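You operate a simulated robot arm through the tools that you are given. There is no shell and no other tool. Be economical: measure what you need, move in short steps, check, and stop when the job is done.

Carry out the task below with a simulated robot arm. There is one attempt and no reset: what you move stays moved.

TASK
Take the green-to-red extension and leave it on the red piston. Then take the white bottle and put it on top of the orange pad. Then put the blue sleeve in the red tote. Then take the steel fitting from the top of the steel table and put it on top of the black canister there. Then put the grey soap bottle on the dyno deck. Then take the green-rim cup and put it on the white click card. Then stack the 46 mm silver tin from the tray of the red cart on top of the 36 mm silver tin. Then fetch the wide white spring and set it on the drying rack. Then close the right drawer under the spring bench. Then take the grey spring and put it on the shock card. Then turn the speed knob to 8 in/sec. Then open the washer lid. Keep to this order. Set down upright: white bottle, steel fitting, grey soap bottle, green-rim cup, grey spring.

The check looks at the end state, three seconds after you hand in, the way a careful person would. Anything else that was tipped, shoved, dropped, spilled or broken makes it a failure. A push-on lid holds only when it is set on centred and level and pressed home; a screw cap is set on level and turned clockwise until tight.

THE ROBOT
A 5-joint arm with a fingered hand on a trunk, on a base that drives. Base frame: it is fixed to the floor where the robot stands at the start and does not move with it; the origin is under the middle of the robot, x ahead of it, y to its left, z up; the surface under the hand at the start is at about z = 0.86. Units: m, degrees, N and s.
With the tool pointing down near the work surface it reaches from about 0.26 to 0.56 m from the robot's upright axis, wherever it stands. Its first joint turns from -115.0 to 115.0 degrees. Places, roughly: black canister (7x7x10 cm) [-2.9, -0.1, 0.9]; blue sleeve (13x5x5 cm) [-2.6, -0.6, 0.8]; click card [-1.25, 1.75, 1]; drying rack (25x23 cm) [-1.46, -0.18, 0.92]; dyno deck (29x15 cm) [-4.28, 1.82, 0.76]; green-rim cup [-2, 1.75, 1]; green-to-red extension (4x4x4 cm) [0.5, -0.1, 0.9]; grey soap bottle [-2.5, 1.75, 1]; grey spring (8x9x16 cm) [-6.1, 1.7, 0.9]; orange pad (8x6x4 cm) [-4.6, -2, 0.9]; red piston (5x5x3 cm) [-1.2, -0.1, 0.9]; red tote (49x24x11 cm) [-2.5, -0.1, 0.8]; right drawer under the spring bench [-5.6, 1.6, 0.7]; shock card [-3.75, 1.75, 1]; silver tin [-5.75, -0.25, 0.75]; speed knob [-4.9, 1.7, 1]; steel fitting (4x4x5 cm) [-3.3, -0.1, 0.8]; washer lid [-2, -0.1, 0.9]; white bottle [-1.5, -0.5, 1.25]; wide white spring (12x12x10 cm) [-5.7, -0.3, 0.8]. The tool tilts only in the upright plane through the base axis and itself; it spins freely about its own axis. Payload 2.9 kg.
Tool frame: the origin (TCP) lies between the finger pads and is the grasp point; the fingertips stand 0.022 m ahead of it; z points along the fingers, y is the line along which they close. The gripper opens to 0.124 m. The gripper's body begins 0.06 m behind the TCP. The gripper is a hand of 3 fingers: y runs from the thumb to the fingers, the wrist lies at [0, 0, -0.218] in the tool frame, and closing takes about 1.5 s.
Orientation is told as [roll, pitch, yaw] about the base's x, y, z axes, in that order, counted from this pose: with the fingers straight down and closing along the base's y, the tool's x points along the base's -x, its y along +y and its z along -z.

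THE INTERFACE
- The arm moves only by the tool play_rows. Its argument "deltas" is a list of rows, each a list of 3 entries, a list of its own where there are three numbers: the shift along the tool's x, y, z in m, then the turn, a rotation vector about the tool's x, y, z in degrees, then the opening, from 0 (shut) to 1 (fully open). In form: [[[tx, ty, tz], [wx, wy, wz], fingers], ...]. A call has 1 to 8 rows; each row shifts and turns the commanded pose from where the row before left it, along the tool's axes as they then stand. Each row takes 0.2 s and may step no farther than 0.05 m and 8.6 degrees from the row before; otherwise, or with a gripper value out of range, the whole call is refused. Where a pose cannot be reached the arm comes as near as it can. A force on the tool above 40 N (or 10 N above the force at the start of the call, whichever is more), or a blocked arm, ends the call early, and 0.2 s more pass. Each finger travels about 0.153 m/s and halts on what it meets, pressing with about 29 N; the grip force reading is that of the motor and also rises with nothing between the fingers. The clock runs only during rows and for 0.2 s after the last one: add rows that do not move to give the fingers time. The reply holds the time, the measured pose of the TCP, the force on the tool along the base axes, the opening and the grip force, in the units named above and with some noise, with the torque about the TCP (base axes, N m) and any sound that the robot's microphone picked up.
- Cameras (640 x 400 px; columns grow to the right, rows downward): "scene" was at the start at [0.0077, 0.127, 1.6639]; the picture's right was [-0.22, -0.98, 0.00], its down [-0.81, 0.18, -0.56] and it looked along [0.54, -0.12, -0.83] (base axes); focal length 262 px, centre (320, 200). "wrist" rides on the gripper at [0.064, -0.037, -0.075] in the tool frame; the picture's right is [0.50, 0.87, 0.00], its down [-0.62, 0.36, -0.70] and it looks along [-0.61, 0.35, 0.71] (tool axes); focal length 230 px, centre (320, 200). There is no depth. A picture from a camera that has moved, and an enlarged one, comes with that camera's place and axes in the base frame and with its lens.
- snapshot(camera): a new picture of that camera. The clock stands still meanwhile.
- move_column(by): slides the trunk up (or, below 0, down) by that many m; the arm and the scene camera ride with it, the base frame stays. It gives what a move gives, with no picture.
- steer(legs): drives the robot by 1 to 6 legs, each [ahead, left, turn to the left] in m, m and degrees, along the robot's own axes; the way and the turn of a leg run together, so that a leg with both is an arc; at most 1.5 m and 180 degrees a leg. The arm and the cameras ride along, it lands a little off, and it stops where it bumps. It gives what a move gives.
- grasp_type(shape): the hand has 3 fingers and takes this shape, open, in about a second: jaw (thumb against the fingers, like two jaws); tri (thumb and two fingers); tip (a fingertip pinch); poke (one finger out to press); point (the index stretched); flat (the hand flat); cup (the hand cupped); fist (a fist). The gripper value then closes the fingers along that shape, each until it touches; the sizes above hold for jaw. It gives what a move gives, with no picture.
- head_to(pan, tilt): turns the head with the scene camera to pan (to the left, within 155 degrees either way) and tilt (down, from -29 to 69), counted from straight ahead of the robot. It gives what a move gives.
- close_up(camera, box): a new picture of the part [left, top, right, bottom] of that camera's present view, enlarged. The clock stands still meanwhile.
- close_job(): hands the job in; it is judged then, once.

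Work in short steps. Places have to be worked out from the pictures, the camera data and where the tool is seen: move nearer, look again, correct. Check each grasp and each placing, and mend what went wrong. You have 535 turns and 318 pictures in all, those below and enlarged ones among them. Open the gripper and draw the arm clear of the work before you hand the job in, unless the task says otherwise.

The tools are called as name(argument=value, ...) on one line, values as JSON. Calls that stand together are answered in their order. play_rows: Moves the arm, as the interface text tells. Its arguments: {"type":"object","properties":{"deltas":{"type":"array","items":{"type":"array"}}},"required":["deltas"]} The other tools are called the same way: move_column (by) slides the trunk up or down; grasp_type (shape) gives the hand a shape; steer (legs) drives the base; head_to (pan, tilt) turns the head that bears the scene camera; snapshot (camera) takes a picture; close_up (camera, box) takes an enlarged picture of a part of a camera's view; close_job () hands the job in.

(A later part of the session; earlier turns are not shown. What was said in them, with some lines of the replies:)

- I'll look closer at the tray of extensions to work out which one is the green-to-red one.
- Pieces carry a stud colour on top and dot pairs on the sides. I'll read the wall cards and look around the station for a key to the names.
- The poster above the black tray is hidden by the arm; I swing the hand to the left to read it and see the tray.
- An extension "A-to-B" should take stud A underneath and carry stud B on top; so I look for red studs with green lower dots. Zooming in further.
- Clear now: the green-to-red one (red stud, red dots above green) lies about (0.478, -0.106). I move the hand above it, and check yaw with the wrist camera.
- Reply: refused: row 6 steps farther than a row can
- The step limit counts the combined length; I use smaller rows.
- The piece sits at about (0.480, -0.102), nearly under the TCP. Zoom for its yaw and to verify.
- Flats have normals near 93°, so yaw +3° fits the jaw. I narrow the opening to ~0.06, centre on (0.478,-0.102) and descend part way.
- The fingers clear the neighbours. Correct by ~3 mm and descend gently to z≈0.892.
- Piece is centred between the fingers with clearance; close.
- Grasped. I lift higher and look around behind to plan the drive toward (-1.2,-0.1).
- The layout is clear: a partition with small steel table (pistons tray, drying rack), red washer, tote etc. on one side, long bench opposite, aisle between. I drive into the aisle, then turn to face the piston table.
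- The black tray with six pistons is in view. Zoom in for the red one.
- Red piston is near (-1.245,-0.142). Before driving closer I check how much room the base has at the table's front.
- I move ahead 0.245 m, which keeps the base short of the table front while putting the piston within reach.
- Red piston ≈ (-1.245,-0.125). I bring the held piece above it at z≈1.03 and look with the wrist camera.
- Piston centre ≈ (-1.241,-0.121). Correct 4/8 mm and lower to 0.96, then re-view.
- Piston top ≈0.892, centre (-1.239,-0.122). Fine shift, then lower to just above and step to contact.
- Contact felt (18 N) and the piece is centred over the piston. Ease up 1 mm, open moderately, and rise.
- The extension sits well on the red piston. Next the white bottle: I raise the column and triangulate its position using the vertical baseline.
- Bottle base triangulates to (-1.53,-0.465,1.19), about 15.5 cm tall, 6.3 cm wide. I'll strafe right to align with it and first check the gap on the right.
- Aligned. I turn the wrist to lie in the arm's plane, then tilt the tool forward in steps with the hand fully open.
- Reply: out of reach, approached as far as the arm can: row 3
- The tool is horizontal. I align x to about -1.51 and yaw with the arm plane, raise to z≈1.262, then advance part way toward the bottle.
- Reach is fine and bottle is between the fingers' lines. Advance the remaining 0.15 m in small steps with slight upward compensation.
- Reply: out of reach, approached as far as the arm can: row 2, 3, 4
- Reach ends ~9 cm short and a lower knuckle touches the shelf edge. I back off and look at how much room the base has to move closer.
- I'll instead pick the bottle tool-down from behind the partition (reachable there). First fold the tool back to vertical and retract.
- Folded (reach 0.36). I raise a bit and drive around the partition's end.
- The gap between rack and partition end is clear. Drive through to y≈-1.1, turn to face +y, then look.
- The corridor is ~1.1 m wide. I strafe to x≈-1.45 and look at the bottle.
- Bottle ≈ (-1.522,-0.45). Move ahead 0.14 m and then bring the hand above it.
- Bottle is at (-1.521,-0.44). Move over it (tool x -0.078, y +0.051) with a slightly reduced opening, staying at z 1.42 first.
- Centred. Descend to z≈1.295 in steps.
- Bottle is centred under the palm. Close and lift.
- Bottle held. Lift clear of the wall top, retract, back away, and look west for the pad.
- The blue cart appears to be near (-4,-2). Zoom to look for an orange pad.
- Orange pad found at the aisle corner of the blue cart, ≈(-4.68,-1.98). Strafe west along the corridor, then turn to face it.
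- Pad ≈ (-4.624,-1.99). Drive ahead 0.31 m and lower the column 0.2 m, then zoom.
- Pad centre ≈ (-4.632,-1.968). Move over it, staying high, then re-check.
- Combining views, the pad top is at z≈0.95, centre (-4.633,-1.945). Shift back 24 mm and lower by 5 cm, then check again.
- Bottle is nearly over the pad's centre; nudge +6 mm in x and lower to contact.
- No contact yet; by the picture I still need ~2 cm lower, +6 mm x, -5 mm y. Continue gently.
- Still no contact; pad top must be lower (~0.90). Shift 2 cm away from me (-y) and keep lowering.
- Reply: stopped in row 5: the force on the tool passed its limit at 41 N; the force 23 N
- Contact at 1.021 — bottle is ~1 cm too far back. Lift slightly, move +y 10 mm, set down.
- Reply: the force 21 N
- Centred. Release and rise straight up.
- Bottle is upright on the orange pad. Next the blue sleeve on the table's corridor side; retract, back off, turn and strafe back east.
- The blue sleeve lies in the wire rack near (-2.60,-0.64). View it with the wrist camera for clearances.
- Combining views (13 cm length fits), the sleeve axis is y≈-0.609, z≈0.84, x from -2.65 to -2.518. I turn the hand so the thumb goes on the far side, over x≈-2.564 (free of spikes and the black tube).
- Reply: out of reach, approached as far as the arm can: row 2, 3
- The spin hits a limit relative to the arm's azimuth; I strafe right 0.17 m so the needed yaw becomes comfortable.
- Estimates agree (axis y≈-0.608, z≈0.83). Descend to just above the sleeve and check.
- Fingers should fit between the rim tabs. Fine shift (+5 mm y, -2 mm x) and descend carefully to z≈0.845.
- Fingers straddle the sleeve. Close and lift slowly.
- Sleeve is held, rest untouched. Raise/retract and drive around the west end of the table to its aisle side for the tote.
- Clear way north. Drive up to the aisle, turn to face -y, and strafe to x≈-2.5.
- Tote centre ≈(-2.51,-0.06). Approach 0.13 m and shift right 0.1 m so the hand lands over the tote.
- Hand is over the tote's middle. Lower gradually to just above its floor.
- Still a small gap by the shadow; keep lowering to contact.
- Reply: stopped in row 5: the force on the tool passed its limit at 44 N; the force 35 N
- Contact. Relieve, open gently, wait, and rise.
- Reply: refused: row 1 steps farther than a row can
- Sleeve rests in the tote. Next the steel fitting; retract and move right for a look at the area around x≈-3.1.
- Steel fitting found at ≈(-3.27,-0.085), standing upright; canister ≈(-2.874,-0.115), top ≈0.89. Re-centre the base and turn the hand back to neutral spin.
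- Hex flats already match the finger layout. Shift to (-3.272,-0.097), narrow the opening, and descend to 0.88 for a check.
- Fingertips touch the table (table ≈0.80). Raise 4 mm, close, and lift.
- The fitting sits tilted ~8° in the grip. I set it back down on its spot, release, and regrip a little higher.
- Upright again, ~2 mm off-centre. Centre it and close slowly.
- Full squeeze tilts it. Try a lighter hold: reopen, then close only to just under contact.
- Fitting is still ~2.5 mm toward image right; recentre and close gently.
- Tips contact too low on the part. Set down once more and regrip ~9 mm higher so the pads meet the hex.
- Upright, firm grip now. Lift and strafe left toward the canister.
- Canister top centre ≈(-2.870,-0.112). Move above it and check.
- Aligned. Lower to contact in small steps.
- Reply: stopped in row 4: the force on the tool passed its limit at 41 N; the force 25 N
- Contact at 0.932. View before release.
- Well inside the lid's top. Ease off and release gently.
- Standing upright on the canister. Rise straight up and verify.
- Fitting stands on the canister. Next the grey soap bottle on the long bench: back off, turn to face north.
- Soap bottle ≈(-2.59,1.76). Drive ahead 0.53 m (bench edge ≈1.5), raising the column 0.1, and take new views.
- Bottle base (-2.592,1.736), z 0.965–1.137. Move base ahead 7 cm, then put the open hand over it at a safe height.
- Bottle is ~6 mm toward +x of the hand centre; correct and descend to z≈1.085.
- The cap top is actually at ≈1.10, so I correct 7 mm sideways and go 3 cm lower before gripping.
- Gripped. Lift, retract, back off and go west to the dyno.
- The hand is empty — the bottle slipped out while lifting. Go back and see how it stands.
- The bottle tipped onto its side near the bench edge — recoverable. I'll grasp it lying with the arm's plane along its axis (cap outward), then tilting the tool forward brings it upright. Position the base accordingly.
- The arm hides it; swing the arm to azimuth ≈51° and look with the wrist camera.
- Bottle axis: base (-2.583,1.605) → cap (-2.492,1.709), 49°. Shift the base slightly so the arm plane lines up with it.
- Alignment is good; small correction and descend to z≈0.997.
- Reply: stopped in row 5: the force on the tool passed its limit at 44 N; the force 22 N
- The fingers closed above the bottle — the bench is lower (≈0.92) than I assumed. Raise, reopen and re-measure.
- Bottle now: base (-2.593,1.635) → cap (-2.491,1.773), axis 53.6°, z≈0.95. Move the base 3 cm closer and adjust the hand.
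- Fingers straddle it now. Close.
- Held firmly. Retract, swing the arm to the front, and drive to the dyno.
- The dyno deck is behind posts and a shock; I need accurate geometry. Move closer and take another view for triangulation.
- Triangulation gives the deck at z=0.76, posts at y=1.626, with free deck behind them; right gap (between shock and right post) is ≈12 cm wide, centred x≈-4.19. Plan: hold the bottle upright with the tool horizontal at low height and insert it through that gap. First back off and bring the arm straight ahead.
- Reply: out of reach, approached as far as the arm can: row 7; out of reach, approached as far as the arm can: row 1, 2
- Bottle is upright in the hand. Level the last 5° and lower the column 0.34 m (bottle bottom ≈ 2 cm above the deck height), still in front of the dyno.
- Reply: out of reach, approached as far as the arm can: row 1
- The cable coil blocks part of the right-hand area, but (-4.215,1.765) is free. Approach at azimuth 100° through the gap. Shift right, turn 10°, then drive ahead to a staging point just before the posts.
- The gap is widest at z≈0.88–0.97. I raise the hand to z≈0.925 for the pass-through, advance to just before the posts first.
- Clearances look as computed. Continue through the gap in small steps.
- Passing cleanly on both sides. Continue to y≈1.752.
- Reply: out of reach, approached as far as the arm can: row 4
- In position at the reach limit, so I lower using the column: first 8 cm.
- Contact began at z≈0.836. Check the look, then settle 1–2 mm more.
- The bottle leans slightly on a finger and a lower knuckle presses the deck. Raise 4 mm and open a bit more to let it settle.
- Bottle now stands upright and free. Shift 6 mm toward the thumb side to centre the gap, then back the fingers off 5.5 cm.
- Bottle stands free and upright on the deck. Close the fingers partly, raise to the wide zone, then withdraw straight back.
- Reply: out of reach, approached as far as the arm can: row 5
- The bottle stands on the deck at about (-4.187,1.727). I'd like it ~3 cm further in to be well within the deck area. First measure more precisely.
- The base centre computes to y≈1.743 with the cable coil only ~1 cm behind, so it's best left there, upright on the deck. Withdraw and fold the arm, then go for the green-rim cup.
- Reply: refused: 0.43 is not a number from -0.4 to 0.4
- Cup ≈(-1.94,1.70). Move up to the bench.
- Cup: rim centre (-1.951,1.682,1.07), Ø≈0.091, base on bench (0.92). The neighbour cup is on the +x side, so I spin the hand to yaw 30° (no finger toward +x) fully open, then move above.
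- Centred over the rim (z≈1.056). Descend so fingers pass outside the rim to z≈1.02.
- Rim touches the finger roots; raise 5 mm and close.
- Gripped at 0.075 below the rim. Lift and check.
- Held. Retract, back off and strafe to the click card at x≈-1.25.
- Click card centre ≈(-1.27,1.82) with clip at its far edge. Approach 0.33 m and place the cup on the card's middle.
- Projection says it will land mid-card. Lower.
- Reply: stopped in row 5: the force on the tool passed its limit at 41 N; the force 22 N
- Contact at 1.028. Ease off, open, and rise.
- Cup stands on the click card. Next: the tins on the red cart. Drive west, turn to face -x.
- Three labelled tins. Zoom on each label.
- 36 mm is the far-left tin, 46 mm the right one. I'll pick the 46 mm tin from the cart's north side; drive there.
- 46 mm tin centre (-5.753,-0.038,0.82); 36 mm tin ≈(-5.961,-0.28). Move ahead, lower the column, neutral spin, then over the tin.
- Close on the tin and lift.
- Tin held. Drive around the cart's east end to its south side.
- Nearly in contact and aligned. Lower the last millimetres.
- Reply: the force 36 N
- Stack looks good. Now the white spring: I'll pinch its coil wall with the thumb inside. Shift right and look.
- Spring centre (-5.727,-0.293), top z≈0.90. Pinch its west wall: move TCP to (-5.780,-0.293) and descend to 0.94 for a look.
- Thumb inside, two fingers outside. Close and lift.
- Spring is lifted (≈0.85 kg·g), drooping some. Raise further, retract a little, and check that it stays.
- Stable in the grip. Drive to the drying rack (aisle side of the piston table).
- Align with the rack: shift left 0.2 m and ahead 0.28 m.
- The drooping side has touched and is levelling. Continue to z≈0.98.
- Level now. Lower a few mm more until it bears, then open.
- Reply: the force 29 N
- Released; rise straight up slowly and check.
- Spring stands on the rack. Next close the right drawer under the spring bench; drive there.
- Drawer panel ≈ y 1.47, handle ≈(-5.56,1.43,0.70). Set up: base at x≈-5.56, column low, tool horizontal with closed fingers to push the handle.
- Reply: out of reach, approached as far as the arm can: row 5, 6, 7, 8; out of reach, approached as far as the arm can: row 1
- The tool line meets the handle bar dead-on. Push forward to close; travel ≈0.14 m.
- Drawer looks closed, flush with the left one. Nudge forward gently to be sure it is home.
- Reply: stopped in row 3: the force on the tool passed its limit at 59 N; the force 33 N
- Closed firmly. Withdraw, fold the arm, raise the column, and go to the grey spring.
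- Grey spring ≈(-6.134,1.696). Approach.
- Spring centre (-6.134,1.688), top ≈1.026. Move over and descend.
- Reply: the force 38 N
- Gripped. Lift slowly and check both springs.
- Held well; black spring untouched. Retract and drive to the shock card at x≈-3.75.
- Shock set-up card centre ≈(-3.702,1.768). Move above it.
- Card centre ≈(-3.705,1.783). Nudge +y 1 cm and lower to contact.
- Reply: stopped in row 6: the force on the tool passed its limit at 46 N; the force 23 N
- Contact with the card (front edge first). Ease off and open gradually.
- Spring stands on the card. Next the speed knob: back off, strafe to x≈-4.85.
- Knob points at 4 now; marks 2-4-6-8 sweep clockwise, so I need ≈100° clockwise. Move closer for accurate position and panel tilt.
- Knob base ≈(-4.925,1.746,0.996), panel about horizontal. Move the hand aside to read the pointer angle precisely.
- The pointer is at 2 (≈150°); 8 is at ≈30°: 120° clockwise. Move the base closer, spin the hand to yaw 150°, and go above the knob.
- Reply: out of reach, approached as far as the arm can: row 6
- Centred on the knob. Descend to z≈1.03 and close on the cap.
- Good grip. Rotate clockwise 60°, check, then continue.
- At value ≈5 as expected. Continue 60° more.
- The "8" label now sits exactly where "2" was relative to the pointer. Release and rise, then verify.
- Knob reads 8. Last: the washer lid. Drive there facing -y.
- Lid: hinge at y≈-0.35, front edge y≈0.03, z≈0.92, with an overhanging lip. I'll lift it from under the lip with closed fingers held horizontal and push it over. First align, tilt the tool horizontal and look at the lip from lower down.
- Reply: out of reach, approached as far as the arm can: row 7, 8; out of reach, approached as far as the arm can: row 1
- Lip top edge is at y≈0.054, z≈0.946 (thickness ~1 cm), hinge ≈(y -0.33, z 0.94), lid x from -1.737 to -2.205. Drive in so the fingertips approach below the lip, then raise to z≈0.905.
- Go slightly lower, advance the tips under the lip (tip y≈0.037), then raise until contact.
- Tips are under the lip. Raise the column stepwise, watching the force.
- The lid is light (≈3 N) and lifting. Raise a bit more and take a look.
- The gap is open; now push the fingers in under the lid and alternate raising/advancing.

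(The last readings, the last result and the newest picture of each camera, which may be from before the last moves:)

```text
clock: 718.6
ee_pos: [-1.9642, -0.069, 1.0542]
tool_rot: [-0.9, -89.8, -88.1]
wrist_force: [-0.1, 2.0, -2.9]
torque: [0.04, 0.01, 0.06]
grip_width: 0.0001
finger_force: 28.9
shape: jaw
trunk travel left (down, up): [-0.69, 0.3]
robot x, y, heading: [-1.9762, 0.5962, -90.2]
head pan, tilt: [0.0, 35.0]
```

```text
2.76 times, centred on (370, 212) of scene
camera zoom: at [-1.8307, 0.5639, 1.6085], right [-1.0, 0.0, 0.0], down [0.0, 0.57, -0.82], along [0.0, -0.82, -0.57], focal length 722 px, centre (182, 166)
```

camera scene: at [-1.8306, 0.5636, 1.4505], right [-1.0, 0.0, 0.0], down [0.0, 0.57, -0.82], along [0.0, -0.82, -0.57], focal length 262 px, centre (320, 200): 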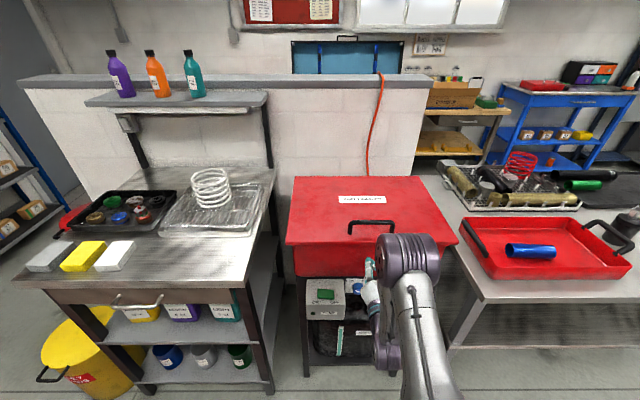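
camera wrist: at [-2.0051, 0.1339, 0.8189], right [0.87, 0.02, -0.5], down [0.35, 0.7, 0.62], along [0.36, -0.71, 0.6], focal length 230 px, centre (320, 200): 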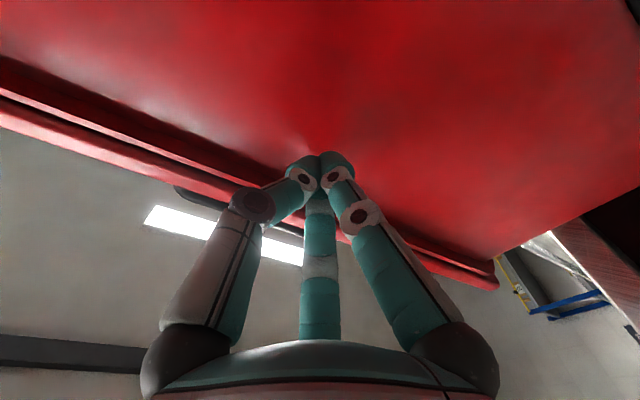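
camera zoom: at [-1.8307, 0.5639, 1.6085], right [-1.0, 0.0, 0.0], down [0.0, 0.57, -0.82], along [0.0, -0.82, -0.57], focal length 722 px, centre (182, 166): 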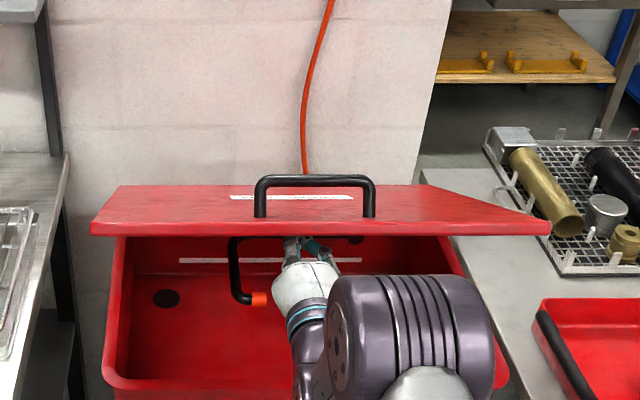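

Lid is ~30° up. Raise and advance again, using the base for the forward motion.

move_column(by=0.065)

play_rows(deltas=[[[0, 0, 0.025], [0, 0, 0], 0], [[0, 0, 0.025], [0, 0, 0], 0], [[0, 0, 0], [0, 0, 0], 0]])

move_column(by=0.045)

steer(legs=[[0.06, 0, 0]])

close_up(camera="scene", box=[270, 120, 470, 285])

```text
clock: 719.7
ee_pos: [-1.9627, -0.0685, 1.1189]
tool_rot: [-1.5, -89.8, -87.4]
wrist_force: [0.3, 1.2, -0.1]
torque: [-0.01, 0.02, 0.0]
grip_width: 0.0001
finger_force: 28.8
shape: jaw
trunk travel left (down, up): [-0.755, 0.235]
robot x, y, heading: [-1.9725, 0.5959, -90.2]
head pan, tilt: [0.0, 35.0]
```

```text
clock: 720.5
ee_pos: [-1.9626, -0.1201, 1.1178]
tool_rot: [-0.8, -89.7, -88.4]
wrist_force: [-0.2, 1.0, -2.1]
torque: [0.03, 0.0, 0.01]
grip_width: 0.0001
finger_force: 28.8
shape: jaw
trunk travel left (down, up): [-0.755, 0.235]
robot x, y, heading: [-1.9733, 0.5916, -90.0]
head pan, tilt: [0.0, 35.0]
```

```text
clock: 721.4
ee_pos: [-1.9631, -0.1196, 1.1645]
tool_rot: [-2.6, -89.8, -86.3]
wrist_force: [-0.1, 1.2, 0.7]
torque: [0.01, 0.0, 0.0]
grip_width: 0.0
finger_force: 29.3
shape: jaw
trunk travel left (down, up): [-0.8, 0.19]
robot x, y, heading: [-1.975, 0.5955, -90.2]
head pan, tilt: [0.0, 35.0]
```

```text
clock: 722.3
ee_pos: [-1.9638, -0.1795, 1.1641]
tool_rot: [-1.2, -89.9, -87.8]
wrist_force: [-0.9, -0.5, -0.1]
torque: [0.0, -0.01, 0.04]
grip_width: 0.0001
finger_force: 29.1
shape: jaw
trunk travel left (down, up): [-0.8, 0.19]
robot x, y, heading: [-1.9763, 0.5364, -90.1]
head pan, tilt: [0.0, 35.0]
```

```text
2.42 times, centred on (370, 202) of scene
camera zoom: at [-1.8308, 0.5038, 1.7185], right [-1.0, 0.0, 0.0], down [0.0, 0.57, -0.82], along [0.0, -0.82, -0.57], focal length 634 px, centre (199, 194)
```

zoom: 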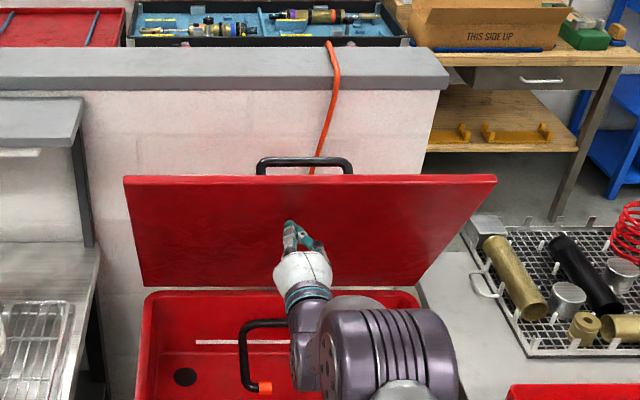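

About 65–70° open. Keep pushing gently back past vertical.

steer(legs=[[0.06, 0, 0]])

play_rows(deltas=[[[0, 0, 0.025], [0, 0, 0], 0], [[0, 0, 0.025], [0, 0, 0], 0], [[0, 0, 0.02], [0, 0, 0], 0], [[0, 0, 0], [0, 0, 0], 0]])

close_up(camera="scene", box=[270, 120, 470, 285])

```text
clock: 723.3
ee_pos: [-1.9636, -0.2385, 1.1646]
tool_rot: [-1.8, -89.7, -87.2]
wrist_force: [-1.5, 0.2, 0.0]
torque: [0.01, -0.01, -0.02]
grip_width: 0.0
finger_force: 28.8
shape: jaw
trunk travel left (down, up): [-0.8, 0.19]
robot x, y, heading: [-1.9728, 0.4715, -90.2]
head pan, tilt: [0.0, 35.0]
```

```text
clock: 724.3
ee_pos: [-1.9617, -0.3081, 1.1636]
tool_rot: [-1.1, -89.9, -87.9]
wrist_force: [-0.4, 0.0, -0.4]
torque: [-0.01, -0.02, 0.01]
grip_width: 0.0
finger_force: 29.1
shape: jaw
trunk travel left (down, up): [-0.8, 0.19]
robot x, y, heading: [-1.978, 0.4742, -90.2]
head pan, tilt: [0.0, 35.0]
```

```text
2.42 times, centred on (370, 202) of scene
camera zoom: at [-1.8309, 0.4446, 1.7185], right [-1.0, 0.0, 0.0], down [0.0, 0.57, -0.82], along [0.0, -0.82, -0.57], focal length 634 px, centre (199, 194)
```

zoom: 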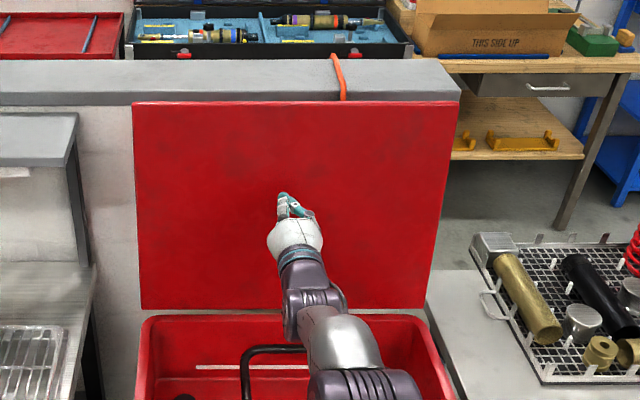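

Lid is about vertical. Push a few cm more until it meets its stop.

steer(legs=[[0.04, 0, 0]])

play_rows(deltas=[[[0, 0, 0.01], [0, 0, 0], 0], [[0, 0, 0.01], [0, 0, 0], 0], [[0, 0, 0], [0, 0, 0], 0]])

close_up(camera="scene", box=[270, 120, 470, 285])

```text
clock: 725.3
ee_pos: [-1.9617, -0.3463, 1.1619]
tool_rot: [2.5, -89.6, -91.4]
wrist_force: [0.5, 2.8, 0.9]
torque: [0.02, -0.04, 0.01]
grip_width: 0.0
finger_force: 29.1
shape: jaw
trunk travel left (down, up): [-0.8, 0.19]
robot x, y, heading: [-1.9736, 0.4411, -90.2]
head pan, tilt: [0.0, 35.0]
stopped in leg 1: the force on the tool passed its limit at 243 N (the readings are from after the stop); the commanded pose is now the measured one
```

```text
clock: 726.0
ee_pos: [-1.9616, -0.3472, 1.1638]
tool_rot: [1.5, -89.6, -90.4]
wrist_force: [0.2, 27.5, 3.2]
torque: [0.14, 0.01, -0.01]
grip_width: 0.0
finger_force: 29.0
shape: jaw
out of reach, approached as far as the arm can: row 2
trunk travel left (down, up): [-0.8, 0.19]
robot x, y, heading: [-1.9751, 0.4374, -90.1]
head pan, tilt: [0.0, 35.0]
stopped in row 3: the force on the tool passed its limit at 40 N (the readings are from after the stop); the commanded pose is now the measured one
```

```text
2.42 times, centred on (370, 202) of scene
camera zoom: at [-1.831, 0.4184, 1.7189], right [-1.0, 0.0, 0.0], down [0.0, 0.57, -0.82], along [0.0, -0.82, -0.57], focal length 634 px, centre (199, 194)
```

zoom: 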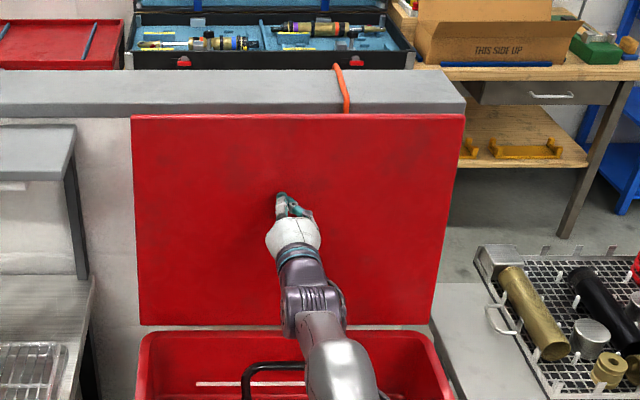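

It's at its stop, ~100° open. Withdraw slowly and see that it stays.

play_rows(deltas=[[[0, 0, -0.02], [0, 0, 0], 0], [[0, 0, -0.03], [0, 0, 0], 0], [[0, 0, -0.04], [0, 0, 0], 0], [[0, 0, -0.04], [0, 0, 0], 0], [[0, 0, -0.04], [0, 0, 0], 0], [[0, 0, 0], [0, 0, 0], 0]])

steer(legs=[[-0.3, 0, 0]])

snapshot(camera="scene")

```text
clock: 727.4
ee_pos: [-1.9644, -0.1845, 1.1608]
tool_rot: [1.0, -89.3, -90.0]
wrist_force: [0.7, -0.3, 0.2]
torque: [0.0, 0.04, 0.02]
grip_width: 0.0
finger_force: 28.9
shape: jaw
trunk travel left (down, up): [-0.8, 0.19]
robot x, y, heading: [-1.9758, 0.4378, -90.1]
head pan, tilt: [0.0, 35.0]
```

```text
clock: 729.4
ee_pos: [-1.9634, 0.1162, 1.16]
tool_rot: [0.9, -89.1, -90.0]
wrist_force: [0.6, 0.7, -0.8]
torque: [0.01, -0.03, 0.0]
grip_width: 0.0002
finger_force: 29.2
shape: jaw
trunk travel left (down, up): [-0.8, 0.19]
robot x, y, heading: [-1.9717, 0.7411, -90.0]
head pan, tilt: [0.0, 35.0]
```

```text
30 pictures are left
camera scene: at [-1.8302, 0.7083, 1.7185], right [-1.0, 0.0, 0.0], down [0.0, 0.57, -0.82], along [0.0, -0.82, -0.57], focal length 262 px, centre (320, 200)
```

scene: 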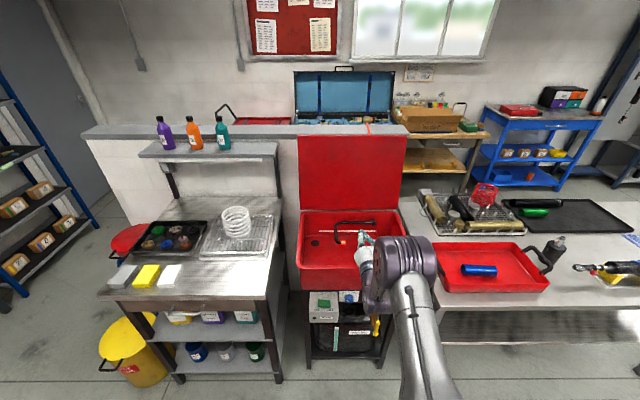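

The lid stays open and everything else looks as I left it. Back clear, open the gripper, and take one last look at the bench side before handing in.

steer(legs=[[-0.1, 0, 0]])

play_rows(deltas=[[[0, 0, 0], [0, 0, 0], 0.5], [[0, 0, 0], [0, 0, 0], 1], [[0, 0, 0], [0, 0, 0], 1], [[0, 0, 0], [0, 0, 0], 1]])

close_up(camera="scene", box=[100, 170, 640, 320])

head_to(pan=-145, tilt=25)

snapshot(camera="scene")

```text
clock: 730.6
ee_pos: [-1.9626, 0.2175, 1.1607]
tool_rot: [1.2, -89.2, -90.1]
wrist_force: [0.5, 0.3, 0.5]
torque: [-0.02, -0.02, 0.04]
grip_width: 0.0
finger_force: 29.1
shape: jaw
trunk travel left (down, up): [-0.8, 0.19]
robot x, y, heading: [-1.9762, 0.8379, -90.5]
head pan, tilt: [0.0, 35.0]
```

```text
clock: 731.6
ee_pos: [-1.9638, 0.2173, 1.1602]
tool_rot: [1.1, -89.1, -90.0]
wrist_force: [-0.2, -1.3, -0.6]
torque: [-0.01, 0.01, -0.04]
grip_width: 0.1238
finger_force: 0.1
shape: jaw
trunk travel left (down, up): [-0.8, 0.19]
robot x, y, heading: [-1.9769, 0.8395, -90.1]
head pan, tilt: [0.0, 35.0]
```

```text
1.19 times, centred on (370, 245) of scene
camera zoom: at [-1.8298, 0.808, 1.7185], right [-1.0, 0.0, 0.0], down [0.0, 0.57, -0.82], along [0.0, -0.82, -0.57], focal length 310 px, centre (261, 147)
```

zoom: 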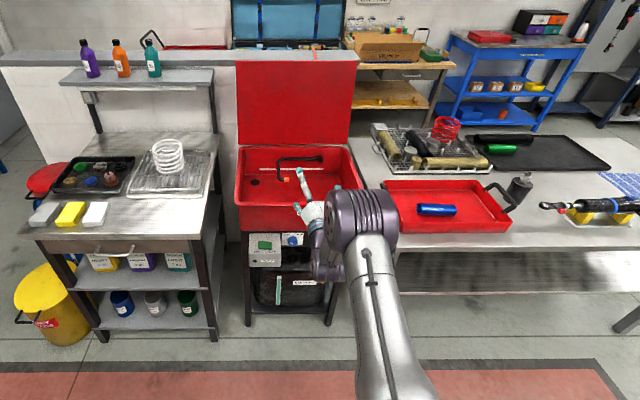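

```text
clock: 733.9
ee_pos: [-1.9631, 0.2173, 1.1603]
tool_rot: [1.2, -89.2, -90.2]
wrist_force: [0.4, -0.9, -0.1]
torque: [-0.01, -0.02, -0.02]
grip_width: 0.1238
finger_force: 0.1
shape: jaw
trunk travel left (down, up): [-0.8, 0.19]
robot x, y, heading: [-1.9735, 0.838, -90.2]
head pan, tilt: [-145.0, 25.0]
```

```text
28 pictures are left
camera scene: at [-1.8821, 0.9717, 1.7343], right [0.82, 0.57, 0.0], down [0.24, -0.35, -0.91], along [-0.52, 0.74, -0.42], focal length 262 px, centre (320, 200)
```

scene: 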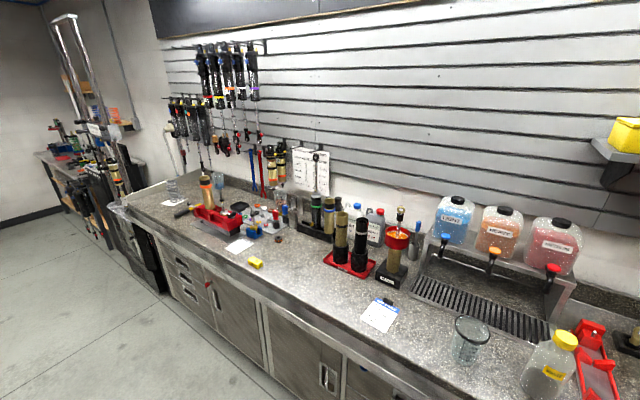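

All objects appear in place, so I hand the job in.

close_job()

```text
The job is handed in.
```

I carried out all twelve steps in order and handed the job in. Two things could count against it:

- **Soap bottle position:** it stands upright on the dyno plate, but its centre is at about y = 1.74. That is right at the front edge of the listed 29x15 cm deck area. I did not move it further in because a cable coil lies close behind it.
- **Soap bottle handling:** my first grip slipped and it tipped onto its side on the bench. I picked it up again and set it upright; nothing else appeared to be knocked or spilled.

In my last look at each, the other pieces were in place, the knob pointed at 8 and the drawer was shut. The washer lid was at its stop and stayed open.
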